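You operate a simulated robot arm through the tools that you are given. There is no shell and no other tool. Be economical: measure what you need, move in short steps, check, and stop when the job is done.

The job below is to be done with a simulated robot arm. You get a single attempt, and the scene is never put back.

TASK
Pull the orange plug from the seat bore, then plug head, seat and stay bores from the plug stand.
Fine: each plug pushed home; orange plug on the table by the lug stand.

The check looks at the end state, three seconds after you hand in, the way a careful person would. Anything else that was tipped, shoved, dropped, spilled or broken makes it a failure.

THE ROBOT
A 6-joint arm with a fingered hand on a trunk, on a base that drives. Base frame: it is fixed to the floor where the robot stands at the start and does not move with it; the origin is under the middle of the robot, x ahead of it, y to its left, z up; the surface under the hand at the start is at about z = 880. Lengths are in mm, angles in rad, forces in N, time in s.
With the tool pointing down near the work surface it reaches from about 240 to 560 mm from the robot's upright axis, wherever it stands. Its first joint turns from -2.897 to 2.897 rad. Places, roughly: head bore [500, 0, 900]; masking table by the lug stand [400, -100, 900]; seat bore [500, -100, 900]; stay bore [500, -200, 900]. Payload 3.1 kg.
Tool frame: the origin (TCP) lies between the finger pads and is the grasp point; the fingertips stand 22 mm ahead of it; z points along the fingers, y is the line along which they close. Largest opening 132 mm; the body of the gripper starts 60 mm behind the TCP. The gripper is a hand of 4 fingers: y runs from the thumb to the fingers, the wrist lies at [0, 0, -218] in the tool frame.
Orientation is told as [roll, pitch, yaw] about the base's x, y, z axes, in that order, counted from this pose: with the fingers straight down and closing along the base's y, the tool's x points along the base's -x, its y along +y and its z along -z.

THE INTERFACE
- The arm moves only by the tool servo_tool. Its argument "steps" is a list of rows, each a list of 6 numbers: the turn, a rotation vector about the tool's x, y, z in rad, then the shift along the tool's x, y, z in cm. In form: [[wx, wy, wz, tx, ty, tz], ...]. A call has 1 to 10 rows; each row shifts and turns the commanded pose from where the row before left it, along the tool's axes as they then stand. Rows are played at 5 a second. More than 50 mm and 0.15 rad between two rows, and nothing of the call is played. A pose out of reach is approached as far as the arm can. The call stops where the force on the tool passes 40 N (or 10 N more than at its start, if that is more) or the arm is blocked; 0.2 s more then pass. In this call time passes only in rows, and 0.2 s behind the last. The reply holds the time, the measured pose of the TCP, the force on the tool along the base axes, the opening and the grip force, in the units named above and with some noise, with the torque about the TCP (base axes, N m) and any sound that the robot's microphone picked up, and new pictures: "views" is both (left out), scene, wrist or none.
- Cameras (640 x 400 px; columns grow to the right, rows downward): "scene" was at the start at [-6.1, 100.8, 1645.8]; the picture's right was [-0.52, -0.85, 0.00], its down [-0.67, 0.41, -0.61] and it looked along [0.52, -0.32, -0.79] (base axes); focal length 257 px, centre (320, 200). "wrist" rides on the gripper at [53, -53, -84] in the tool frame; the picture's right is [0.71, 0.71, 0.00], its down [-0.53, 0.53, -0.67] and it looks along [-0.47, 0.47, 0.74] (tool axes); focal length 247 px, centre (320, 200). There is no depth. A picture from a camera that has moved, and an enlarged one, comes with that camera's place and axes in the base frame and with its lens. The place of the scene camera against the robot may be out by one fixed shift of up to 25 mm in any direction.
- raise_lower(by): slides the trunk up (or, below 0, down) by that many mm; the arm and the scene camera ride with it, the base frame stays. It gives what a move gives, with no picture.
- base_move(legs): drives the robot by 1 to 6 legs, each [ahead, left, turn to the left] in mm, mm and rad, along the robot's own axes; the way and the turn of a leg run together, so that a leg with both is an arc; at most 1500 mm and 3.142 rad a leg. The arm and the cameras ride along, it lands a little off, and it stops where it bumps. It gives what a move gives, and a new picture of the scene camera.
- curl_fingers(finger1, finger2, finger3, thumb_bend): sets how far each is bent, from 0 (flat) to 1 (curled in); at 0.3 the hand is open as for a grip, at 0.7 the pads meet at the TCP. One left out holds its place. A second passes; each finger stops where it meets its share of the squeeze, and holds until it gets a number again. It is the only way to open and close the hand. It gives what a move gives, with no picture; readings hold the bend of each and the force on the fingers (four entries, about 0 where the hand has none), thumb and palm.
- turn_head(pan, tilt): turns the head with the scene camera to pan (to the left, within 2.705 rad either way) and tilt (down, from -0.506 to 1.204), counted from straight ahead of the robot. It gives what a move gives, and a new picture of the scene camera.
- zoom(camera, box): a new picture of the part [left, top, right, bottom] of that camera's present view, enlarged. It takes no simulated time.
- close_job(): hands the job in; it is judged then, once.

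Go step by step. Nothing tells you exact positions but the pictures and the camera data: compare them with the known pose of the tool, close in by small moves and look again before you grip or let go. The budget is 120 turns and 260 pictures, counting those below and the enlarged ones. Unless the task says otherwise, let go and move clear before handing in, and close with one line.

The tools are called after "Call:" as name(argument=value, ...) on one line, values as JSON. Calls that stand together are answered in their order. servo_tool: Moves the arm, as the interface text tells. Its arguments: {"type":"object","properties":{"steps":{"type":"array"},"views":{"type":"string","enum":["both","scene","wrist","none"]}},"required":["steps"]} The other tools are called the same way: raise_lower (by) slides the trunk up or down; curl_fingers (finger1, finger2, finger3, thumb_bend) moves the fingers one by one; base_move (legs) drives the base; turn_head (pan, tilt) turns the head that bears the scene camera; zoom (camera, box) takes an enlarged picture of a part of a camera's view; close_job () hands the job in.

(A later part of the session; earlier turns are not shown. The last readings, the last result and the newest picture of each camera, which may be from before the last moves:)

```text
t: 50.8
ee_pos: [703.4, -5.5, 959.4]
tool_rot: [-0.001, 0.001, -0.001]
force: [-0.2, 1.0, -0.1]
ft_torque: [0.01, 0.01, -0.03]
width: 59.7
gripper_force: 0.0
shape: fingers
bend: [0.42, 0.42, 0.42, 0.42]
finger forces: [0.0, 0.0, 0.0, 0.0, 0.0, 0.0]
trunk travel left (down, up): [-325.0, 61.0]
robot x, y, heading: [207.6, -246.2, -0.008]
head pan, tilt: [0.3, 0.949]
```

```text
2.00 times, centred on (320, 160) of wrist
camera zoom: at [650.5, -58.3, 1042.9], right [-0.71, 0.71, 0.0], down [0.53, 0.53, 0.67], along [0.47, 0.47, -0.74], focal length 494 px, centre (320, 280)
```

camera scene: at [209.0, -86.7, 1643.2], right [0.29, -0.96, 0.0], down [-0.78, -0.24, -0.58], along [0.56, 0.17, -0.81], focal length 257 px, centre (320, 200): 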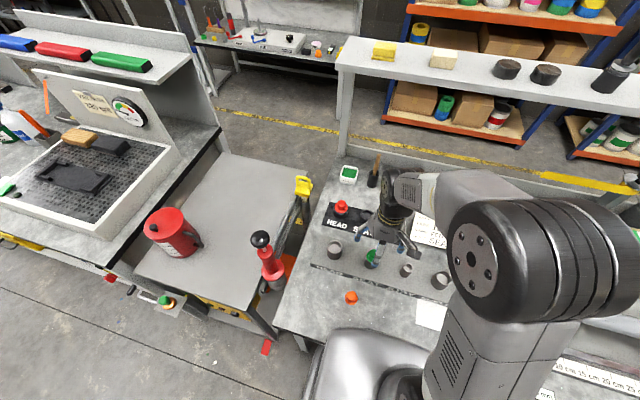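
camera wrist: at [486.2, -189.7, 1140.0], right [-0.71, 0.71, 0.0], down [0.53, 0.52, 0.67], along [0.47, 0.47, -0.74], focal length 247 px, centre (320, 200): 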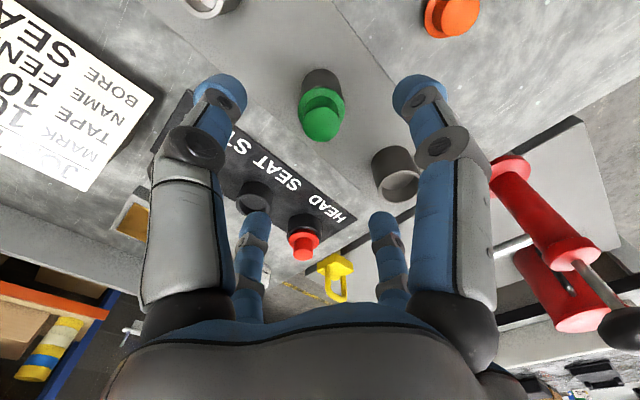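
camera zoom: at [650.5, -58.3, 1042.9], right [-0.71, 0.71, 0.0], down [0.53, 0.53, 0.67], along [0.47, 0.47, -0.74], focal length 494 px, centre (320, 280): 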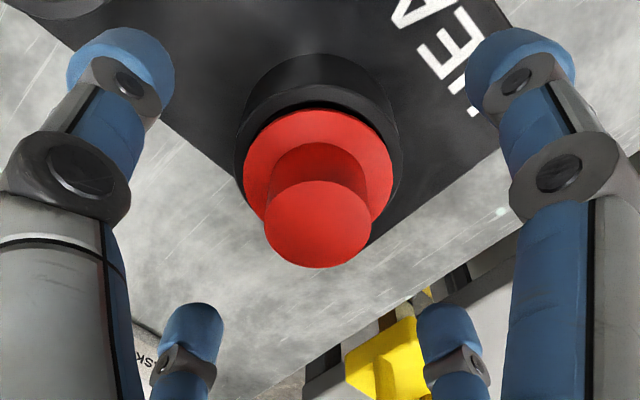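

Centred. Lowering 15 mm and gripping.

Call:
servo_tool(steps=[[0, 0, 0, 0, -0.05, 0.8], [0, 0, 0, 0, 0, 0.7]], views="none")

Call:
curl_fingers(finger1=0.7, finger2=0.7, finger3=0.7, thumb_bend=0.7)

Call:
servo_tool(steps=[[0, 0, 0, 0, 0, -0.7], [0, 0, 0, 0, 0, -0.7], [0, 0, 0, 0, 0, -0.8], [0, 0, 0, 0, 0, -1.5], [0, 0, 0, 0, 0, -2], [0, 0, 0, 0, 0, -2], [0, 0, 0, 0, 0, -2]])

Call:
zoom(camera="wrist", box=[240, 60, 400, 220])

```text
t: 51.4
ee_pos: [703.5, -5.2, 945.0]
tool_rot: [-0.001, 0.002, -0.002]
force: [-0.9, -0.2, -0.7]
ft_torque: [0.0, -0.01, -0.01]
width: 59.6
gripper_force: 0.0
shape: fingers
bend: [0.42, 0.42, 0.42, 0.42]
finger forces: [0.0, 0.0, 0.0, 0.0, 0.1, 0.0]
trunk travel left (down, up): [-325.0, 61.0]
robot x, y, heading: [213.3, -246.9, -0.005]
head pan, tilt: [0.3, 0.949]
```

```text
t: 52.4
ee_pos: [703.9, -5.8, 945.1]
tool_rot: [-0.001, 0.001, -0.002]
force: [0.3, 0.2, 0.5]
ft_torque: [0.03, 0.02, 0.03]
width: 12.0
gripper_force: 12.2
shape: fingers
bend: [0.62, 0.62, 0.62, 0.64]
finger forces: [5.8, 5.2, 6.0, 0.0, 7.5, 0.0]
trunk travel left (down, up): [-325.0, 61.0]
robot x, y, heading: [210.5, -251.4, 0.0]
head pan, tilt: [0.3, 0.949]
```

```text
t: 54.0
ee_pos: [704.0, -5.5, 1040.8]
tool_rot: [-0.001, 0.003, -0.002]
force: [0.3, 0.4, -0.1]
ft_torque: [-0.02, 0.01, 0.01]
width: 11.8
gripper_force: 12.8
shape: fingers
bend: [0.62, 0.62, 0.62, 0.64]
finger forces: [5.5, 5.5, 5.6, 0.0, 8.2, 0.1]
trunk travel left (down, up): [-325.0, 61.0]
robot x, y, heading: [209.8, -248.3, -0.004]
head pan, tilt: [0.3, 0.949]
camera scene: at [209.5, -86.5, 1643.2], right [0.29, -0.96, 0.0], down [-0.78, -0.24, -0.58], along [0.56, 0.17, -0.81], focal length 257 px, centre (320, 200)
camera wrist: at [650.9, -58.6, 1123.5], right [-0.71, 0.71, 0.0], down [0.53, 0.53, 0.67], along [0.47, 0.47, -0.74], focal length 247 px, centre (320, 200)
```

scene: 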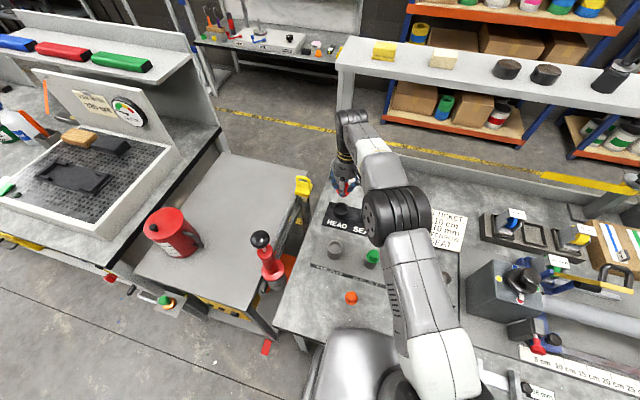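
wrist: 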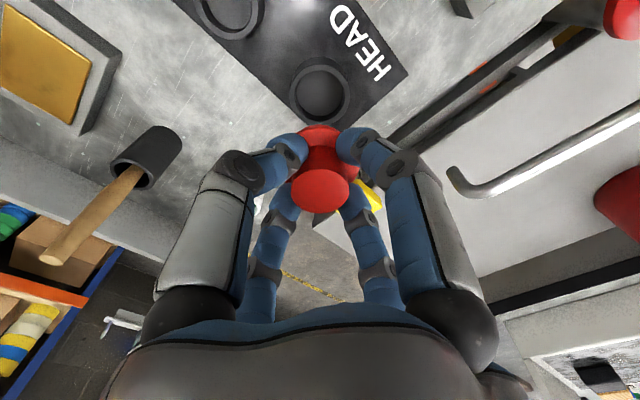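

```text
2.50 times, centred on (320, 140) of wrist
camera zoom: at [650.9, -58.6, 1123.5], right [-0.71, 0.71, 0.0], down [0.53, 0.53, 0.67], along [0.47, 0.47, -0.74], focal length 617 px, centre (320, 350)
```

zoom: 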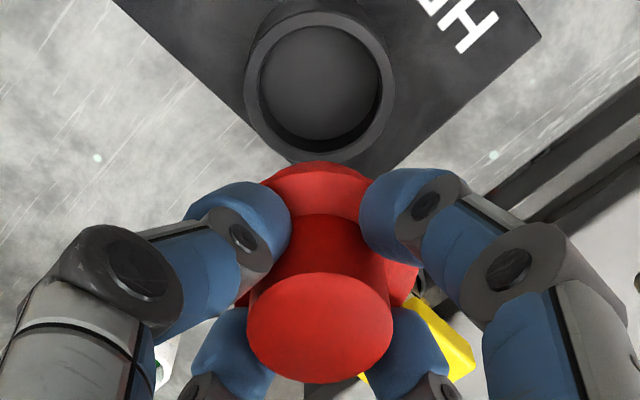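

Red is held. Moving over the head bore, estimated at about (545,-22).

Call:
servo_tool(steps=[[0, 0, 0, 3.18, -0.33, -0.4], [0, 0, 0, 3.18, -0.33, -0.4], [0, 0, 0, 3.18, -0.33, 0], [0, 0, 0, 3.18, -0.33, 0], [0, 0, 0, 3.18, -0.33, 0], [0, 0, 0, 0, 0, 0]], views="none")

Call:
zoom(camera="wrist", box=[240, 60, 400, 220])

```text
t: 55.4
ee_pos: [544.9, -23.0, 1050.4]
tool_rot: [0.0, 0.002, -0.003]
force: [-1.5, 1.0, -0.8]
ft_torque: [0.01, -0.03, 0.02]
width: 8.4
gripper_force: 11.2
shape: fingers
bend: [0.64, 0.62, 0.62, 0.65]
finger forces: [5.3, 5.7, 5.6, 0.0, 7.0, 0.0]
trunk travel left (down, up): [-325.0, 61.0]
robot x, y, heading: [210.8, -246.4, -0.003]
head pan, tilt: [0.3, 0.949]
```

```text
2.50 times, centred on (320, 140) of wrist
camera zoom: at [491.5, -75.6, 1133.3], right [-0.71, 0.71, 0.0], down [0.53, 0.53, 0.67], along [0.47, 0.47, -0.74], focal length 617 px, centre (320, 350)
```

zoom: 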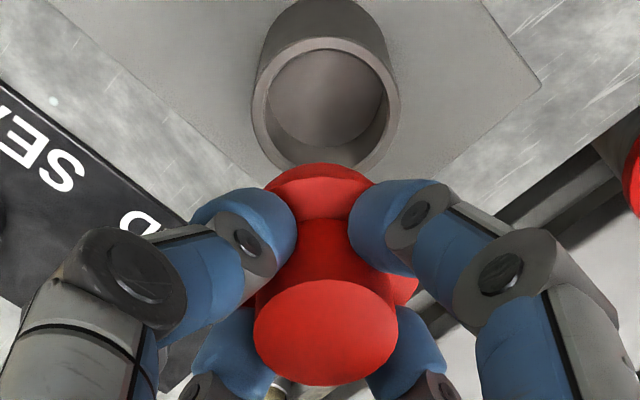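

The head bore centre is about (-5,-2.5) mm from the axis, i.e. ≈(540,-26). Correcting and lowering to just above the rim.

Call:
servo_tool(steps=[[0, 0, 0, 0.48, -0.27, 1], [0, 0, 0, 0, 0, 1.8], [0, 0, 0, 0, 0, 0]], views="none")

Call:
zoom(camera="wrist", box=[240, 60, 400, 220])

Call:
zoom(camera="scene", box=[305, 215, 365, 265])

```text
t: 56.2
ee_pos: [541.2, -25.6, 1022.4]
tool_rot: [0.002, 0.0, -0.001]
force: [-0.3, 0.2, 0.7]
ft_torque: [-0.03, -0.01, 0.04]
width: 8.4
gripper_force: 12.1
shape: fingers
bend: [0.64, 0.62, 0.62, 0.65]
finger forces: [5.5, 5.9, 5.7, 0.0, 6.7, 0.0]
trunk travel left (down, up): [-325.0, 61.0]
robot x, y, heading: [209.6, -248.1, -0.005]
head pan, tilt: [0.3, 0.949]
```

```text
2.50 times, centred on (320, 140) of wrist
camera zoom: at [487.0, -78.6, 1105.7], right [-0.71, 0.71, 0.0], down [0.53, 0.53, 0.67], along [0.47, 0.47, -0.74], focal length 617 px, centre (320, 350)
```

zoom: 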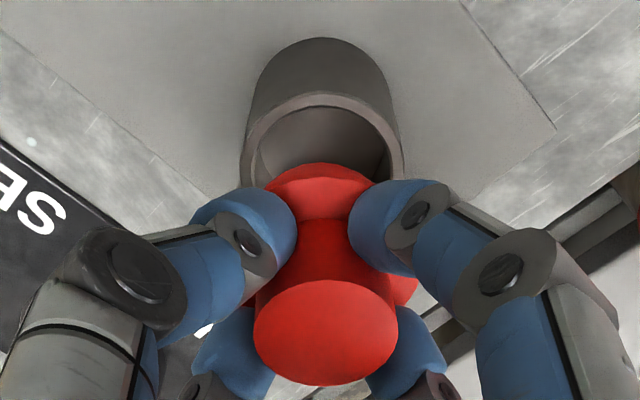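

```text
8.00 times, centred on (335, 240) of scene
camera zoom: at [209.2, -86.6, 1643.2], right [0.29, -0.96, 0.0], down [-0.78, -0.24, -0.58], along [0.56, 0.17, -0.81], focal length 2059 px, centre (200, -120)
```

zoom: 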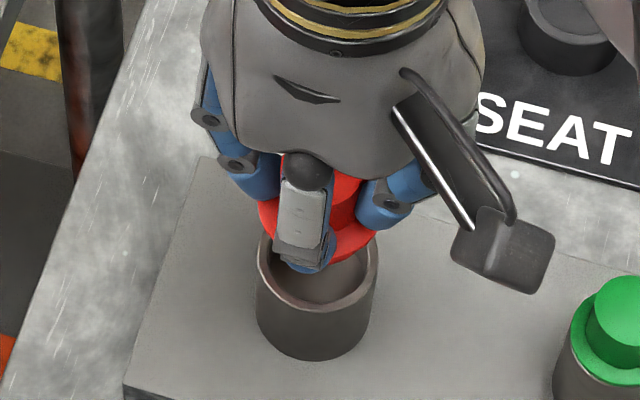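

Aligned within a millimetre. Inserting.

Call:
servo_tool(steps=[[0, 0, 0, 0, 0, 1.2], [0, 0, 0, 0, 0, 0.8], [0, 0, 0, 0, 0, 0.3], [0, 0, 0, 0, 0, 0.3]], views="none")

Call:
servo_tool(steps=[[0, 0, 0, 0, 0, 0.3], [0, 0, 0, 0, 0, 0.3]], views="none")

Call:
servo_tool(steps=[[0, 0, 0, 0, 0, 0.25], [0, 0, 0, 0, 0, 0.25]], views="wrist")

Call:
zoom(camera="wrist", box=[240, 60, 400, 220])

Call:
zoom(camera="scene", box=[305, 215, 365, 265])

```text
t: 57.2
ee_pos: [540.2, -25.1, 996.5]
tool_rot: [-0.001, 0.002, -0.001]
force: [-1.9, -1.0, 0.4]
ft_torque: [-0.03, 0.06, 0.0]
width: 8.6
gripper_force: 12.7
shape: fingers
bend: [0.64, 0.62, 0.62, 0.65]
finger forces: [6.6, 5.8, 5.4, 0.0, 7.2, 0.0]
trunk travel left (down, up): [-325.0, 61.0]
robot x, y, heading: [207.0, -247.2, -0.0]
head pan, tilt: [0.3, 0.949]
```

```text
t: 57.8
ee_pos: [538.7, -27.4, 991.1]
tool_rot: [0.0, 0.002, -0.003]
force: [-5.3, -4.5, 4.9]
ft_torque: [0.09, 0.03, 0.05]
width: 9.7
gripper_force: 15.4
shape: fingers
bend: [0.63, 0.63, 0.62, 0.64]
finger forces: [6.5, 10.8, 5.4, 0.1, 7.8, 0.0]
trunk travel left (down, up): [-325.0, 61.0]
robot x, y, heading: [208.9, -246.5, -0.005]
head pan, tilt: [0.3, 0.949]
```

```text
t: 58.4
ee_pos: [539.2, -26.7, 986.9]
tool_rot: [0.0, 0.001, -0.002]
force: [-4.2, -5.6, 7.1]
ft_torque: [0.02, 0.01, 0.0]
width: 9.8
gripper_force: 16.4
shape: fingers
bend: [0.63, 0.63, 0.62, 0.64]
finger forces: [7.3, 11.2, 5.8, 0.1, 7.9, 0.0]
trunk travel left (down, up): [-325.0, 61.0]
robot x, y, heading: [209.9, -246.4, 0.0]
head pan, tilt: [0.3, 0.949]
camera wrist: at [485.9, -79.4, 1068.7], right [-0.71, 0.71, 0.0], down [0.53, 0.52, 0.67], along [0.47, 0.47, -0.74], focal length 247 px, centre (320, 200)
```

wrist: 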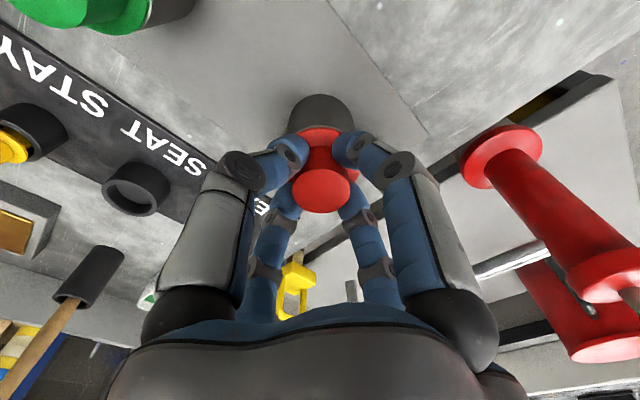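

```text
2.50 times, centred on (320, 140) of wrist
camera zoom: at [485.9, -79.4, 1068.7], right [-0.71, 0.71, 0.0], down [0.53, 0.52, 0.67], along [0.47, 0.47, -0.74], focal length 617 px, centre (320, 350)
```

zoom: 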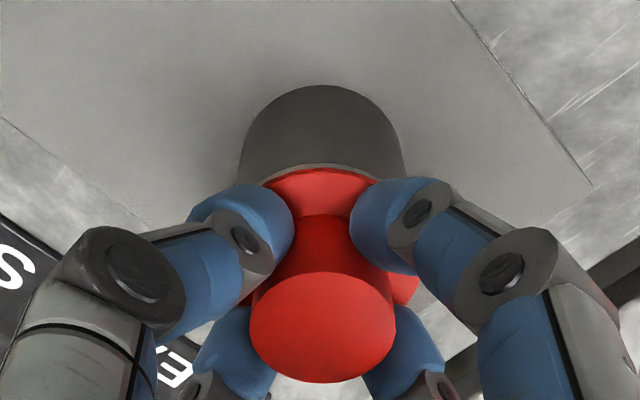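

```text
8.00 times, centred on (335, 240) of scene
camera zoom: at [207.9, -88.3, 1643.4], right [0.29, -0.96, 0.0], down [-0.78, -0.24, -0.58], along [0.56, 0.17, -0.81], focal length 2059 px, centre (200, -120)
```

zoom: 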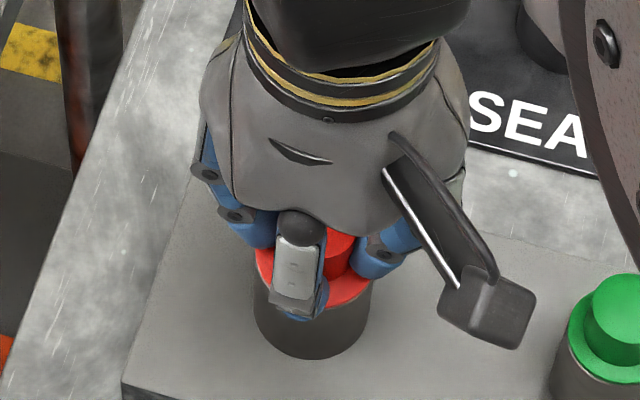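

Nearly home; a couple of millimetres remain. Pushing on until firm contact.

Call:
servo_tool(steps=[[0, 0, 0, 0, 0, 0.2], [0, 0, 0, 0, 0, 0.2], [0, 0, 0, 0, 0, 0.2]], views="none")

Call:
zoom(camera="wrist", box=[240, 60, 400, 220])

```text
t: 59.1
ee_pos: [539.2, -26.2, 984.8]
tool_rot: [0.004, -0.005, -0.002]
force: [-8.5, -6.7, 23.8]
ft_torque: [0.03, 0.32, 0.06]
width: 9.6
gripper_force: 24.2
shape: fingers
bend: [0.63, 0.62, 0.62, 0.64]
finger forces: [16.9, 15.6, 6.5, 0.0, 9.1, 0.0]
trunk travel left (down, up): [-325.0, 61.0]
robot x, y, heading: [212.8, -249.6, -0.003]
head pan, tilt: [0.3, 0.949]
stopped in row 3: the force on the tool passed its limit at 43 N (the readings are from after the stop); the commanded pose is now the measured one
```

```text
2.50 times, centred on (320, 140) of wrist
camera zoom: at [485.5, -79.6, 1067.6], right [-0.71, 0.71, 0.0], down [0.52, 0.52, 0.67], along [0.48, 0.47, -0.74], focal length 617 px, centre (320, 350)
```

zoom: 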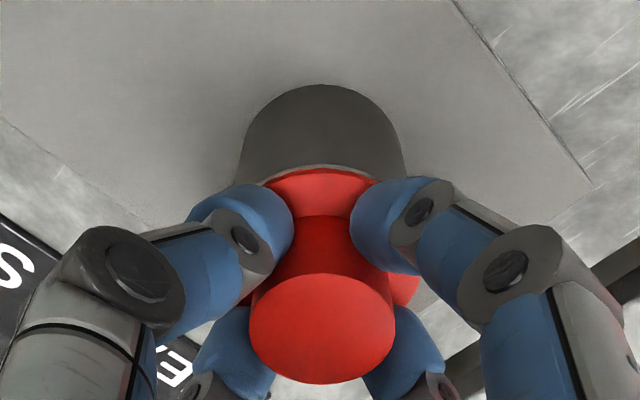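

Firm contact. Releasing, then pressing the top with the closed hand.

Call:
servo_tool(steps=[[0, 0, 0, 0, 0, -0.1]], views="none")

Call:
curl_fingers(finger1=0.55, finger2=0.55, finger3=0.55, thumb_bend=0.55)

Call:
curl_fingers(finger1=0.42, finger2=0.42, finger3=0.42, thumb_bend=0.42)

Call:
servo_tool(steps=[[0, 0, 0, 0, 0, -1.5], [0, 0, 0, 0, 0, -3], [0, 0, 0, 0, 0, -2.5]], views="wrist")

Call:
zoom(camera="wrist", box=[260, 60, 400, 160])

Call:
zoom(camera="scene", box=[305, 215, 385, 275])

```text
t: 59.5
ee_pos: [539.3, -26.4, 986.0]
tool_rot: [0.003, -0.003, -0.003]
force: [-7.2, -8.9, 18.2]
ft_torque: [-0.04, 0.25, 0.03]
width: 9.8
gripper_force: 21.4
shape: fingers
bend: [0.63, 0.62, 0.62, 0.64]
finger forces: [13.8, 13.6, 6.4, 0.0, 8.9, 0.0]
trunk travel left (down, up): [-325.0, 61.0]
robot x, y, heading: [210.4, -245.8, -0.003]
head pan, tilt: [0.3, 0.949]
```

```text
t: 60.5
ee_pos: [540.5, -25.4, 984.9]
tool_rot: [0.003, -0.004, -0.001]
force: [0.9, -5.2, 14.5]
ft_torque: [-0.16, 0.3, 0.12]
width: 22.5
gripper_force: 7.5
shape: fingers
bend: [0.58, 0.55, 0.55, 0.55]
finger forces: [15.4, 0.1, 0.0, 0.0, 0.1, 0.0]
trunk travel left (down, up): [-325.0, 61.0]
robot x, y, heading: [209.7, -246.2, -0.002]
head pan, tilt: [0.3, 0.949]
```

```text
t: 61.5
ee_pos: [542.1, -25.1, 984.3]
tool_rot: [0.005, -0.005, -0.002]
force: [1.2, 0.2, 1.1]
ft_torque: [0.01, 0.01, 0.04]
width: 59.7
gripper_force: 0.1
shape: fingers
bend: [0.42, 0.42, 0.42, 0.42]
finger forces: [0.0, 0.1, 0.0, 0.1, 0.0, 0.0]
trunk travel left (down, up): [-325.0, 61.0]
robot x, y, heading: [208.6, -248.3, -0.005]
head pan, tilt: [0.3, 0.949]
```

```text
t: 62.3
ee_pos: [539.6, -22.4, 1054.6]
tool_rot: [0.002, -0.002, -0.003]
force: [0.4, 0.5, -0.2]
ft_torque: [0.0, 0.0, 0.01]
width: 59.2
gripper_force: 0.1
shape: fingers
bend: [0.42, 0.42, 0.42, 0.42]
finger forces: [0.1, 0.0, 0.0, 0.1, 0.0, 0.0]
trunk travel left (down, up): [-325.0, 61.0]
robot x, y, heading: [207.8, -242.6, 0.001]
head pan, tilt: [0.3, 0.949]
camera wrist: at [486.8, -76.4, 1137.0], right [-0.71, 0.71, 0.0], down [0.52, 0.52, 0.67], along [0.48, 0.47, -0.74], focal length 247 px, centre (320, 200)
```

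wrist: 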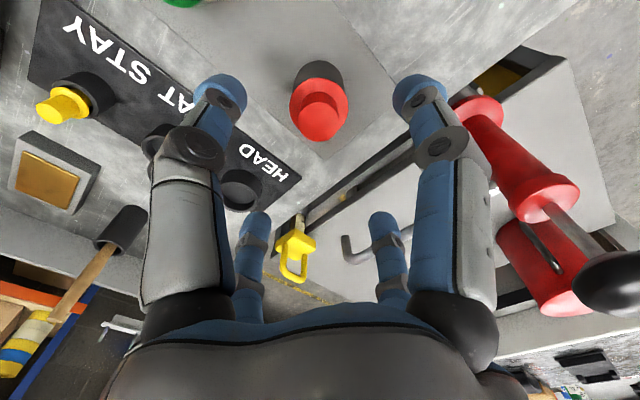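

```text
4.00 times, centred on (330, 110) of wrist
camera zoom: at [486.8, -76.4, 1137.0], right [-0.71, 0.71, 0.0], down [0.52, 0.52, 0.67], along [0.48, 0.47, -0.74], focal length 988 px, centre (280, 560)
```

zoom: 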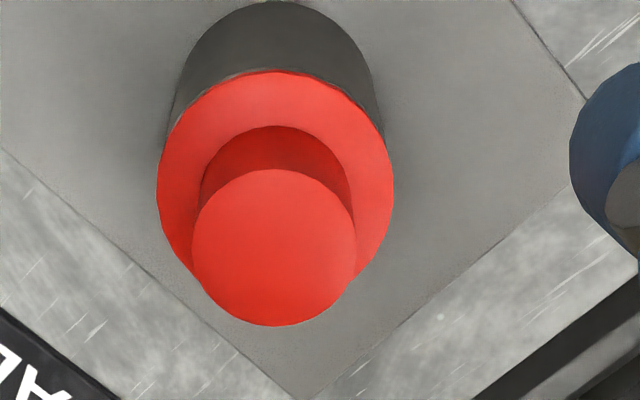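

```text
6.67 times, centred on (345, 245) of scene
camera zoom: at [209.3, -86.6, 1643.2], right [0.29, -0.96, 0.0], down [-0.78, -0.24, -0.58], along [0.56, 0.17, -0.81], focal length 1716 px, centre (153, -100)
```

zoom: 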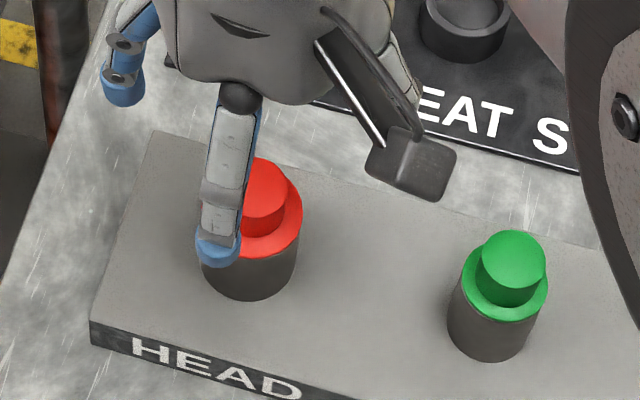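

Red is in. Pressing it home with the closed hand.

Call:
curl_fingers(finger1=0.7, finger2=0.7, finger3=0.7, thumb_bend=0.7)

Call:
servo_tool(steps=[[0, 0, 0, 0.05, -0.2, 2], [0, 0, 0, 0, 0, 1.5], [0, 0, 0, 0, 0, 0.5], [0, 0, 0, 0, 0, 0.4], [0, 0, 0, 0, 0, 0.3], [0, 0, 0, 0, 0, 0.3], [0, 0, 0, 0, 0, 0.3], [0, 0, 0, 0, 0, 0.3], [0, 0, 0, 0, 0, 0.3]], views="none")

Call:
zoom(camera="scene", box=[305, 215, 385, 275])

```text
t: 63.3
ee_pos: [539.8, -23.3, 1054.5]
tool_rot: [0.001, -0.005, 0.0]
force: [-0.8, 0.0, 0.4]
ft_torque: [0.0, 0.0, 0.02]
width: 0.0
gripper_force: 0.1
shape: fingers
bend: [0.69, 0.69, 0.69, 0.69]
finger forces: [0.1, 0.1, 0.1, 0.0, 0.1, 0.1]
trunk travel left (down, up): [-325.0, 61.0]
robot x, y, heading: [210.8, -248.4, -0.004]
head pan, tilt: [0.3, 0.949]
```

```text
t: 65.1
ee_pos: [542.3, -25.0, 1004.5]
tool_rot: [0.009, -0.011, -0.003]
force: [-6.4, -4.9, 20.6]
ft_torque: [-0.12, 0.21, 0.03]
width: 0.2
gripper_force: 13.2
shape: fingers
bend: [0.68, 0.69, 0.69, 0.7]
finger forces: [10.5, 4.6, 5.0, 0.1, 6.7, 0.0]
trunk travel left (down, up): [-325.0, 61.0]
robot x, y, heading: [209.8, -247.8, 0.001]
head pan, tilt: [0.3, 0.949]
stopped in row 8: the force on the tool passed its limit at 44 N (the readings are from after the stop); the commanded pose is now the measured one
```

```text
6.67 times, centred on (345, 245) of scene
camera zoom: at [206.4, -88.5, 1643.5], right [0.29, -0.96, 0.0], down [-0.78, -0.24, -0.58], along [0.56, 0.17, -0.81], focal length 1716 px, centre (153, -100)
```

zoom: 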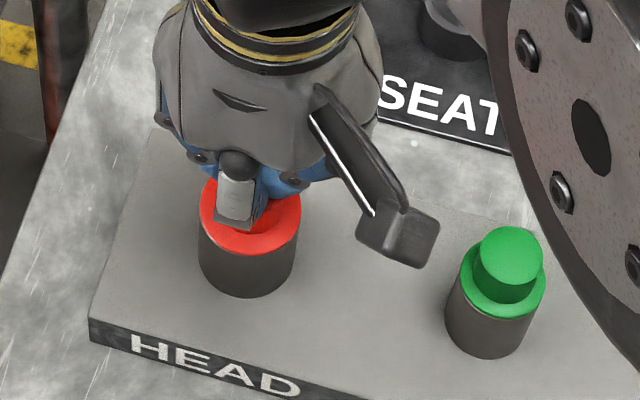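

Red is home (same stop height as green). Now to the yellow plug, at roughly (704,-182).

Call:
servo_tool(steps=[[0, 0, 0, 0, 0, -3], [0.008, 0.01, 0, 0, 0, -3], [0, 0, 0, -3.25, -3.15, 0], [0, 0, 0, -3.25, -3.15, 0], [0, 0, 0, -3.25, -3.15, 0], [0, 0, 0, -3.25, -3.15, 0], [0, 0, 0, -3.25, -3.15, 0], [0, 0, 0, 0, 0, 2.5], [0, 0, 0, 0, 0, 2.5]], views="none")

Call:
curl_fingers(finger1=0.42, finger2=0.42, finger3=0.42, thumb_bend=0.42)

Call:
zoom(camera="wrist", box=[200, 40, 440, 240])

Call:
zoom(camera="scene", box=[310, 210, 430, 310])

```text
t: 67.1
ee_pos: [705.1, -181.4, 1012.2]
tool_rot: [-0.001, 0.002, -0.002]
force: [-0.2, 0.4, 0.3]
ft_torque: [-0.02, 0.01, 0.06]
width: 0.1
gripper_force: 0.1
shape: fingers
bend: [0.69, 0.69, 0.69, 0.69]
finger forces: [0.1, 0.1, 0.1, 0.1, 0.0, 0.0]
trunk travel left (down, up): [-325.0, 61.0]
robot x, y, heading: [210.2, -246.3, -0.002]
head pan, tilt: [0.3, 0.949]
```

```text
t: 68.1
ee_pos: [705.4, -183.4, 1011.9]
tool_rot: [-0.001, 0.0, -0.003]
force: [0.8, -0.8, 0.3]
ft_torque: [-0.03, 0.01, -0.03]
width: 59.8
gripper_force: 0.0
shape: fingers
bend: [0.42, 0.42, 0.42, 0.42]
finger forces: [0.0, 0.1, 0.1, 0.0, 0.1, 0.0]
trunk travel left (down, up): [-325.0, 61.0]
robot x, y, heading: [210.0, -245.9, -0.004]
head pan, tilt: [0.3, 0.949]
```

```text
2.00 times, centred on (320, 140) of wrist
camera zoom: at [651.4, -234.9, 1094.8], right [-0.71, 0.71, 0.0], down [0.53, 0.53, 0.67], along [0.47, 0.47, -0.74], focal length 494 px, centre (320, 320)
```

zoom: 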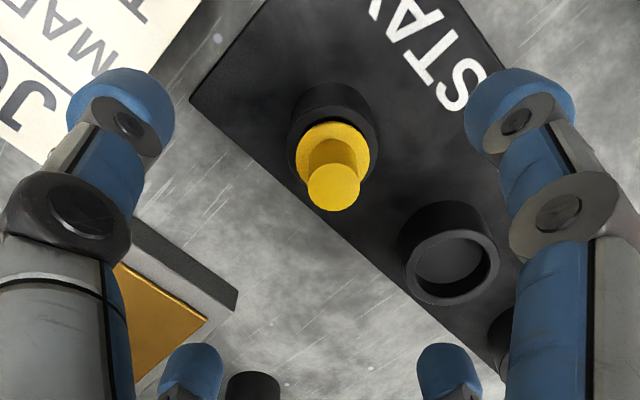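

```text
4.00 times, centred on (370, 260) of scene
camera zoom: at [209.7, -86.5, 1643.2], right [0.29, -0.96, 0.0], down [-0.78, -0.24, -0.58], along [0.56, 0.17, -0.81], focal length 1030 px, centre (120, -40)
```

zoom: 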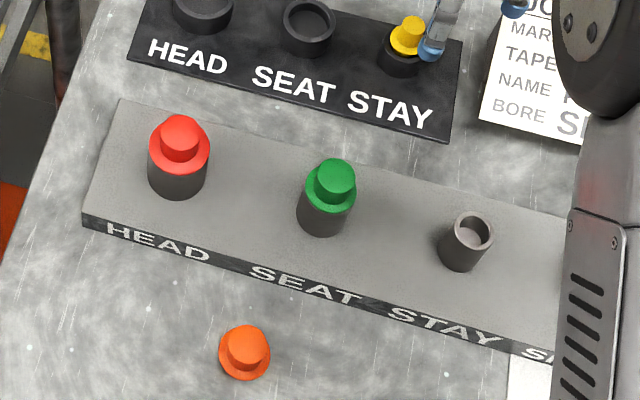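

Yellow is about +6.5 mm in y from the axis. Correcting and lowering to TCP≈960.

Call:
servo_tool(steps=[[0, 0, 0, -0.05, 0.67, 0], [0, 0, 0, 0, 0, 2.6], [0, 0, 0, 0, 0, 2.6], [0, 0, 0, 0, 0, 0]], views="none")

Call:
zoom(camera="wrist", box=[200, 60, 440, 260])

```text
t: 69.1
ee_pos: [705.7, -172.7, 961.2]
tool_rot: [0.0, 0.0, -0.001]
force: [0.2, 0.7, 0.7]
ft_torque: [-0.02, -0.01, 0.0]
width: 59.4
gripper_force: 0.1
shape: fingers
bend: [0.42, 0.42, 0.42, 0.42]
finger forces: [0.0, 0.0, 0.0, 0.0, 0.0, 0.0]
trunk travel left (down, up): [-325.0, 61.0]
robot x, y, heading: [212.4, -250.8, -0.006]
head pan, tilt: [0.3, 0.949]
```

```text
2.00 times, centred on (320, 160) of wrist
camera zoom: at [650.8, -226.3, 1043.1], right [-0.71, 0.71, 0.0], down [0.53, 0.53, 0.67], along [0.47, 0.47, -0.74], focal length 494 px, centre (320, 280)
```

zoom: 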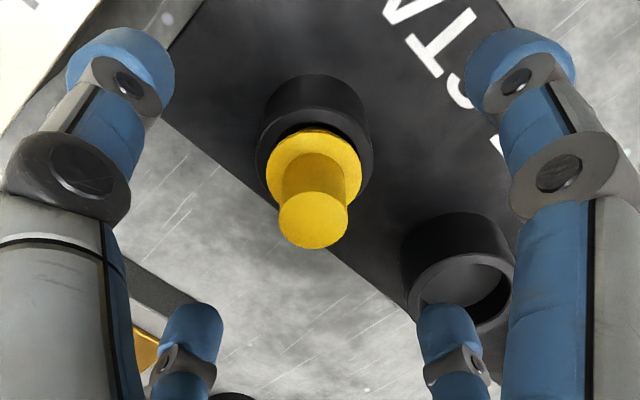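

Small correction, then lower and grip.

Call:
servo_tool(steps=[[0, 0, 0, -0.1, -0.15, 0.8], [0, 0, 0, 0, 0, 0.8]], views="none")

Call:
curl_fingers(finger1=0.72, finger2=0.72, finger3=0.72, thumb_bend=0.72)

Call:
zoom(camera="wrist", box=[240, 60, 400, 220])

```text
t: 69.7
ee_pos: [706.5, -176.9, 943.7]
tool_rot: [0.0, -0.001, -0.002]
force: [0.1, 0.2, 0.5]
ft_torque: [0.01, 0.0, -0.03]
width: 59.3
gripper_force: 0.0
shape: fingers
bend: [0.42, 0.42, 0.42, 0.42]
finger forces: [0.0, 0.0, 0.1, 0.1, 0.0, 0.1]
trunk travel left (down, up): [-325.0, 61.0]
robot x, y, heading: [209.1, -246.6, -0.01]
head pan, tilt: [0.3, 0.949]
```

```text
t: 70.7
ee_pos: [706.1, -175.2, 943.1]
tool_rot: [-0.001, 0.0, -0.002]
force: [-0.5, -0.7, -0.9]
ft_torque: [0.04, 0.02, 0.05]
width: 3.7
gripper_force: 10.7
shape: fingers
bend: [0.65, 0.65, 0.66, 0.67]
finger forces: [5.3, 5.0, 5.0, 0.0, 6.3, 0.1]
trunk travel left (down, up): [-325.0, 61.0]
robot x, y, heading: [208.2, -249.2, -0.001]
head pan, tilt: [0.3, 0.949]
```

```text
2.50 times, centred on (320, 140) of wrist
camera zoom: at [652.2, -229.0, 1026.4], right [-0.71, 0.71, 0.0], down [0.53, 0.53, 0.67], along [0.47, 0.47, -0.74], focal length 617 px, centre (320, 350)
```

zoom: 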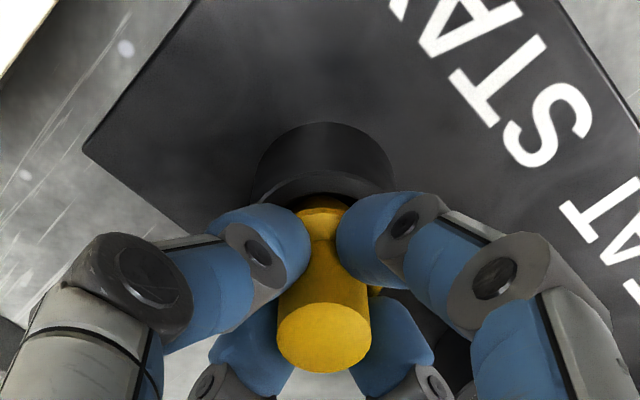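

Good grip. Lifting and moving over the stay bore, around (542,-238).

Call:
servo_tool(steps=[[0, 0, 0, 0, 0, -0.7], [0, 0, 0, 0, 0, -0.7], [0, 0, 0, 0, 0, -0.8], [0, 0, 0, 0, 0, -1.5], [0, 0, 0, 0, 0, -2.5], [0, 0, 0, 0, 0, -2.5], [0, 0, 0, 0, 0, -2]], views="wrist")

Call:
servo_tool(steps=[[0, 0, 0, 3.28, -1.26, 0], [0, 0, 0, 3.28, -1.26, 0], [0, 0, 0, 3.28, -1.26, 0], [0, 0, 0, 3.28, -1.26, 0], [0, 0, 0, 3.28, -1.26, 0], [0, 0, 0, 0, 0, 0]])

Call:
zoom(camera="wrist", box=[240, 60, 400, 220])

```text
t: 72.3
ee_pos: [705.7, -176.9, 1052.7]
tool_rot: [0.001, 0.001, -0.001]
force: [0.4, -0.1, 0.5]
ft_torque: [0.0, 0.02, 0.01]
width: 3.8
gripper_force: 11.1
shape: fingers
bend: [0.65, 0.65, 0.66, 0.67]
finger forces: [5.2, 5.1, 5.5, 0.0, 6.1, 0.1]
trunk travel left (down, up): [-325.0, 61.0]
robot x, y, heading: [210.6, -247.9, -0.006]
head pan, tilt: [0.3, 0.949]
camera wrist: at [652.6, -230.0, 1134.8], right [-0.71, 0.71, 0.0], down [0.53, 0.53, 0.67], along [0.47, 0.47, -0.74], focal length 247 px, centre (320, 200)
```

wrist: 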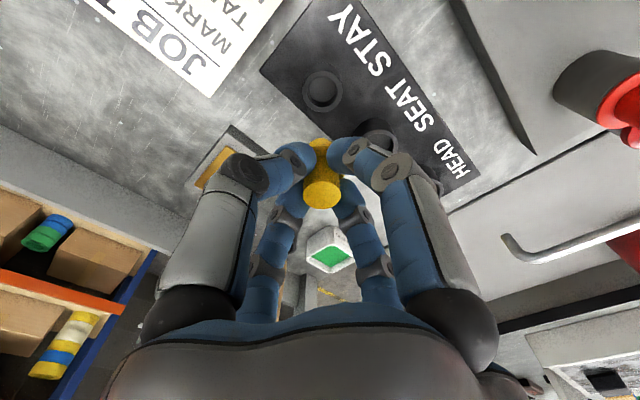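

```text
t: 73.7
ee_pos: [542.2, -237.9, 1051.9]
tool_rot: [0.001, 0.001, -0.002]
force: [0.1, -1.0, 0.2]
ft_torque: [0.02, 0.03, 0.0]
width: 3.7
gripper_force: 10.7
shape: fingers
bend: [0.65, 0.65, 0.66, 0.67]
finger forces: [5.2, 5.2, 5.5, 0.0, 6.0, 0.0]
trunk travel left (down, up): [-325.0, 61.0]
robot x, y, heading: [208.1, -248.1, -0.005]
head pan, tilt: [0.3, 0.949]
camera scene: at [210.5, -86.2, 1643.1], right [0.29, -0.96, 0.0], down [-0.78, -0.24, -0.58], along [0.56, 0.17, -0.81], focal length 257 px, centre (320, 200)
camera wrist: at [488.5, -291.0, 1133.6], right [-0.71, 0.71, 0.0], down [0.53, 0.53, 0.67], along [0.47, 0.47, -0.74], focal length 247 px, centre (320, 200)
```

scene: 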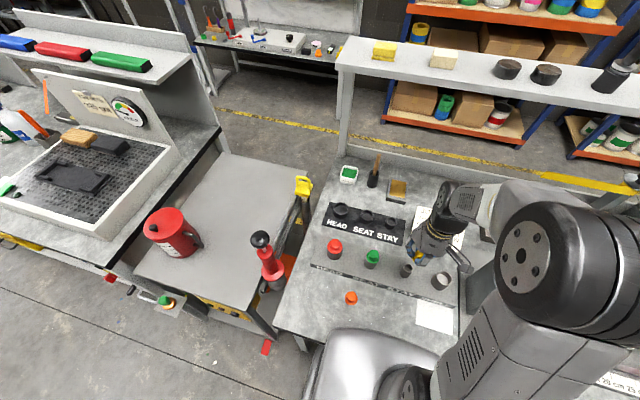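
wrist: 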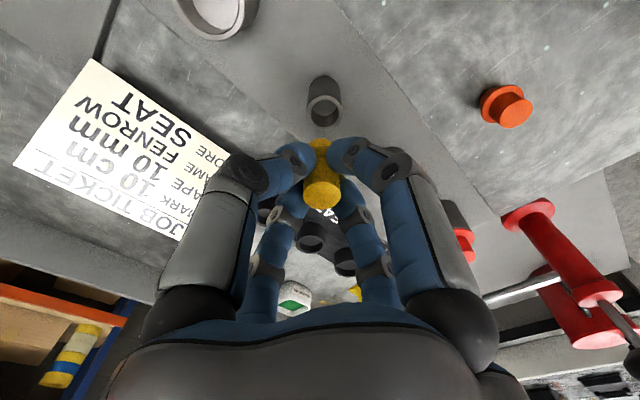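

```text
2.50 times, centred on (320, 140) of wrist
camera zoom: at [488.5, -291.0, 1133.6], right [-0.71, 0.71, 0.0], down [0.53, 0.53, 0.67], along [0.47, 0.47, -0.74], focal length 617 px, centre (320, 350)
```

zoom: 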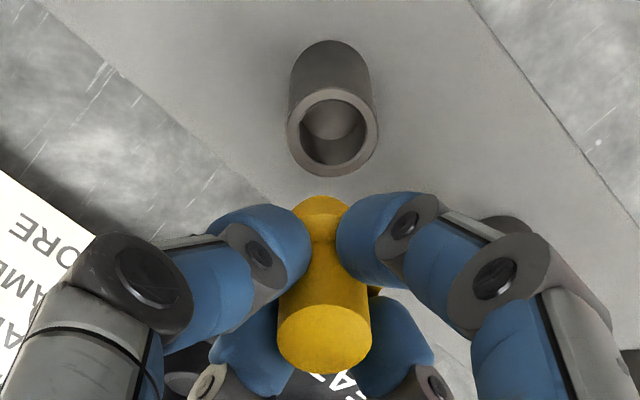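

The stay bore is about (+4.5 mm in y, -1 in x) off. Correcting and lowering partly.

Call:
servo_tool(steps=[[0, 0, 0, 0.1, 0.44, 1.3], [0, 0, 0, 0, 0, 1.5], [0, 0, 0, 0, 0, 0]], views="none")

Call:
zoom(camera="wrist", box=[240, 60, 400, 220])

Call:
zoom(camera="scene", box=[375, 235, 435, 285])

```text
t: 74.5
ee_pos: [540.0, -235.3, 1021.3]
tool_rot: [0.002, -0.001, -0.002]
force: [0.0, -0.7, -0.1]
ft_torque: [0.0, 0.01, 0.0]
width: 3.7
gripper_force: 11.2
shape: fingers
bend: [0.65, 0.65, 0.66, 0.67]
finger forces: [5.1, 5.0, 5.6, 0.0, 6.0, 0.0]
trunk travel left (down, up): [-325.0, 61.0]
robot x, y, heading: [213.3, -245.8, -0.005]
head pan, tilt: [0.3, 0.949]
```

```text
2.50 times, centred on (320, 140) of wrist
camera zoom: at [487.0, -287.8, 1105.3], right [-0.71, 0.71, 0.0], down [0.53, 0.53, 0.67], along [0.47, 0.47, -0.74], focal length 617 px, centre (320, 350)
```

zoom: 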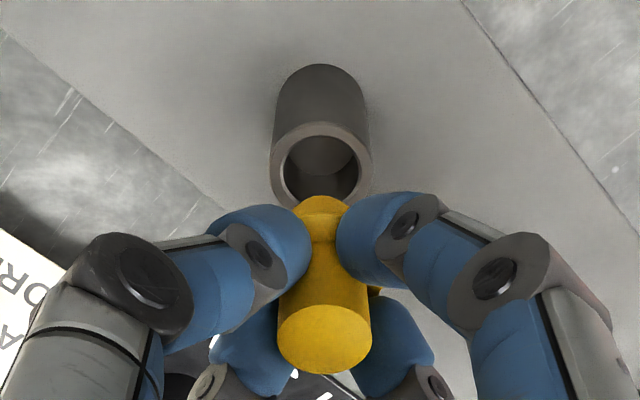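

```text
8.00 times, centred on (405, 260) of scene
camera zoom: at [209.4, -86.5, 1643.2], right [0.29, -0.96, 0.0], down [-0.78, -0.24, -0.58], along [0.56, 0.17, -0.81], focal length 2059 px, centre (-360, -280)
```

zoom: 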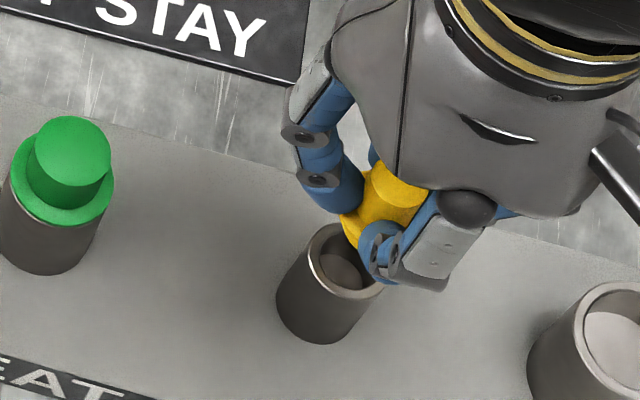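

Aligned to within a millimetre. Inserting yellow.

Call:
servo_tool(steps=[[0, 0, 0, 0, 0, 1.2], [0, 0, 0, 0, 0, 0.8], [0, 0, 0, 0, 0, 0.3], [0, 0, 0, 0, 0, 0.3]], views="none")

Call:
zoom(camera="wrist", box=[240, 60, 400, 220])

Call:
servo_tool(steps=[[0, 0, 0, 0, 0, 0.3], [0, 0, 0, 0, 0, 0.3]], views="none")

Call:
zoom(camera="wrist", box=[240, 60, 400, 220])

```text
t: 75.5
ee_pos: [541.1, -236.0, 998.0]
tool_rot: [-0.001, 0.0, -0.003]
force: [0.4, -0.2, -0.2]
ft_torque: [-0.03, 0.02, 0.01]
width: 3.7
gripper_force: 10.7
shape: fingers
bend: [0.65, 0.65, 0.66, 0.67]
finger forces: [5.1, 5.0, 5.6, 0.1, 6.1, 0.0]
trunk travel left (down, up): [-325.0, 61.0]
robot x, y, heading: [210.4, -248.0, -0.001]
head pan, tilt: [0.3, 0.949]
```

```text
2.50 times, centred on (320, 140) of wrist
camera zoom: at [487.2, -288.2, 1079.5], right [-0.71, 0.71, 0.0], down [0.53, 0.53, 0.67], along [0.47, 0.47, -0.74], focal length 617 px, centre (320, 350)
```

zoom: 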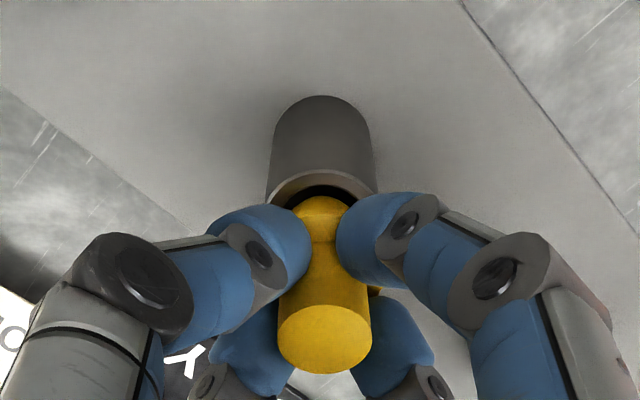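

```text
t: 76.1
ee_pos: [539.9, -236.2, 991.8]
tool_rot: [0.002, -0.002, -0.002]
force: [-2.3, 0.8, 6.2]
ft_torque: [0.09, -0.02, -0.02]
width: 4.0
gripper_force: 13.3
shape: fingers
bend: [0.65, 0.65, 0.65, 0.67]
finger forces: [5.5, 6.1, 7.7, 0.1, 7.4, 0.0]
trunk travel left (down, up): [-325.0, 61.0]
robot x, y, heading: [214.1, -245.4, -0.001]
head pan, tilt: [0.3, 0.949]
```

```text
2.50 times, centred on (320, 140) of wrist
camera zoom: at [486.4, -289.0, 1073.5], right [-0.71, 0.71, 0.0], down [0.53, 0.53, 0.67], along [0.47, 0.47, -0.74], focal length 617 px, centre (320, 350)
```

zoom: 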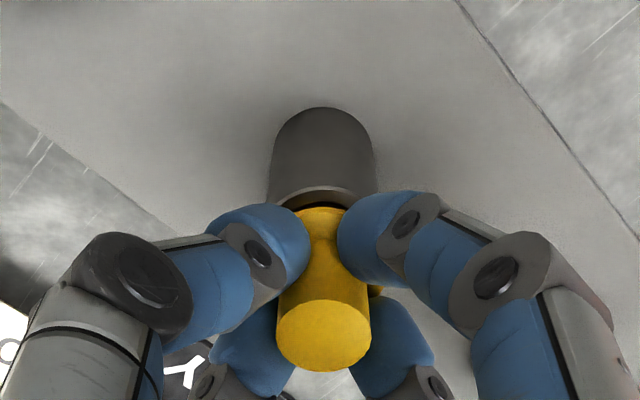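

Light contact at the rim. One more small step to see whether it slides in.

Call:
servo_tool(steps=[[0, 0, 0, 0, 0, 0.2]], views="none")

Call:
zoom(camera="wrist", box=[240, 60, 400, 220])

Call:
zoom(camera="scene", box=[375, 235, 435, 285])

```text
t: 76.5
ee_pos: [539.4, -235.8, 989.9]
tool_rot: [0.002, -0.003, -0.002]
force: [-0.6, -0.8, 6.1]
ft_torque: [0.08, -0.05, 0.0]
width: 4.1
gripper_force: 13.4
shape: fingers
bend: [0.65, 0.65, 0.65, 0.67]
finger forces: [5.2, 6.1, 8.0, 0.0, 7.3, 0.0]
trunk travel left (down, up): [-325.0, 61.0]
robot x, y, heading: [206.7, -244.7, -0.006]
head pan, tilt: [0.3, 0.949]
```

```text
2.50 times, centred on (320, 140) of wrist
camera zoom: at [486.5, -289.0, 1071.8], right [-0.71, 0.71, 0.0], down [0.53, 0.53, 0.67], along [0.47, 0.47, -0.74], focal length 617 px, centre (320, 350)
```

zoom: 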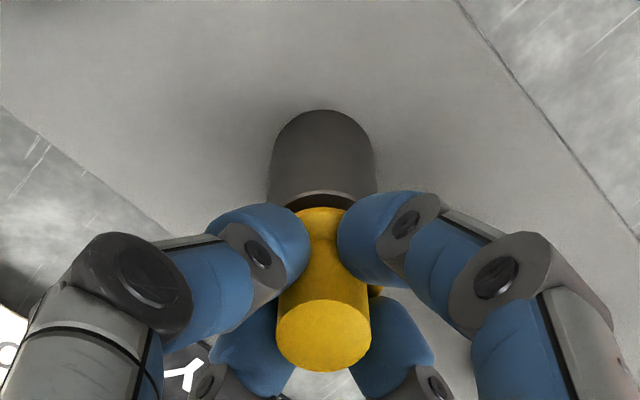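

```text
8.00 times, centred on (405, 260) of scene
camera zoom: at [209.0, -86.8, 1643.2], right [0.29, -0.96, 0.0], down [-0.78, -0.24, -0.58], along [0.56, 0.17, -0.81], focal length 2059 px, centre (-360, -280)
```

zoom: 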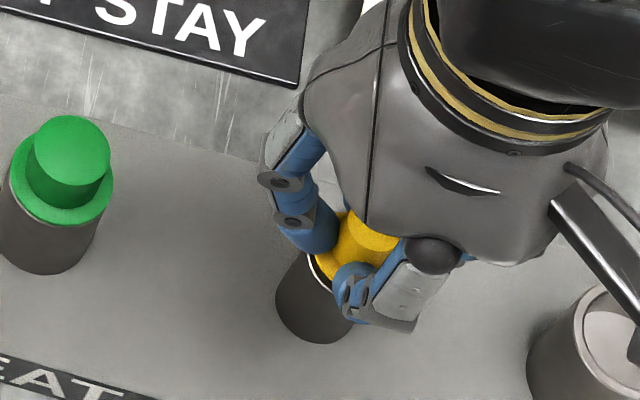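

The force is steady while it descends, so it is sliding in. Continuing.

Call:
servo_tool(steps=[[0, 0, 0, 0, 0, 0.2], [0, 0, 0, 0, 0, 0.2], [0, 0, 0, 0, 0, 0.2]], views="none")

Call:
servo_tool(steps=[[0, 0, 0, 0, 0, 0.2], [0, 0, 0, 0, 0, 0.2], [0, 0, 0, 0, 0, 0.2]], views="none")

Call:
zoom(camera="wrist", box=[240, 60, 400, 220])

Call:
zoom(camera="scene", box=[375, 235, 435, 285])

```text
t: 77.3
ee_pos: [539.9, -235.3, 983.1]
tool_rot: [-0.001, -0.002, -0.002]
force: [-1.4, -2.0, 9.1]
ft_torque: [0.05, -0.02, 0.04]
width: 4.0
gripper_force: 14.8
shape: fingers
bend: [0.65, 0.65, 0.65, 0.67]
finger forces: [6.8, 6.6, 8.8, 0.0, 7.5, 0.0]
trunk travel left (down, up): [-325.0, 61.0]
robot x, y, heading: [209.5, -247.6, -0.005]
head pan, tilt: [0.3, 0.949]
```

```text
t: 77.8
ee_pos: [539.3, -236.5, 982.4]
tool_rot: [0.001, -0.009, -0.002]
force: [-6.9, -1.0, 24.0]
ft_torque: [0.1, 0.28, 0.02]
width: 4.1
gripper_force: 22.9
shape: fingers
bend: [0.64, 0.64, 0.65, 0.68]
finger forces: [16.4, 13.3, 5.7, 0.0, 10.4, 0.1]
trunk travel left (down, up): [-325.0, 61.0]
robot x, y, heading: [206.3, -248.4, 0.001]
head pan, tilt: [0.3, 0.949]
stopped in row 2: the force on the tool passed its limit at 44 N (the readings are from after the stop); the commanded pose is now the measured one
```

```text
2.50 times, centred on (320, 140) of wrist
camera zoom: at [485.7, -289.1, 1064.7], right [-0.71, 0.71, -0.01], down [0.52, 0.53, 0.67], along [0.48, 0.47, -0.74], focal length 617 px, centre (320, 350)
```

zoom: 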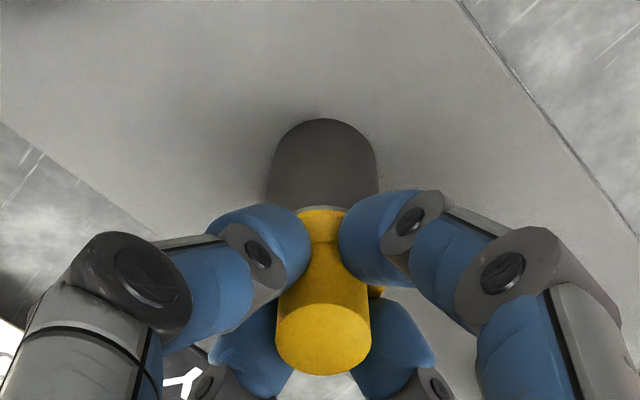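

```text
8.00 times, centred on (405, 260) of scene
camera zoom: at [205.7, -86.9, 1643.3], right [0.29, -0.96, 0.0], down [-0.78, -0.24, -0.58], along [0.56, 0.17, -0.81], focal length 2059 px, centre (-360, -280)
```

zoom: 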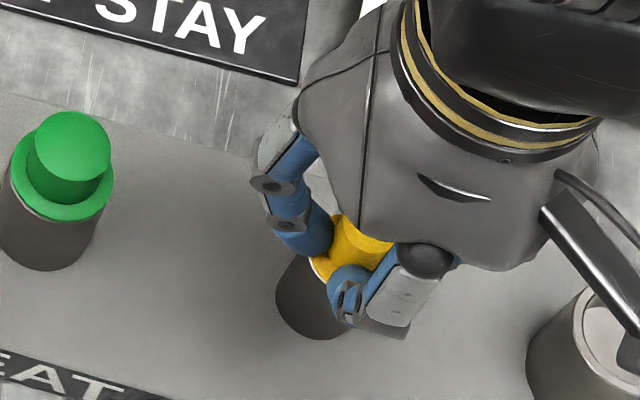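

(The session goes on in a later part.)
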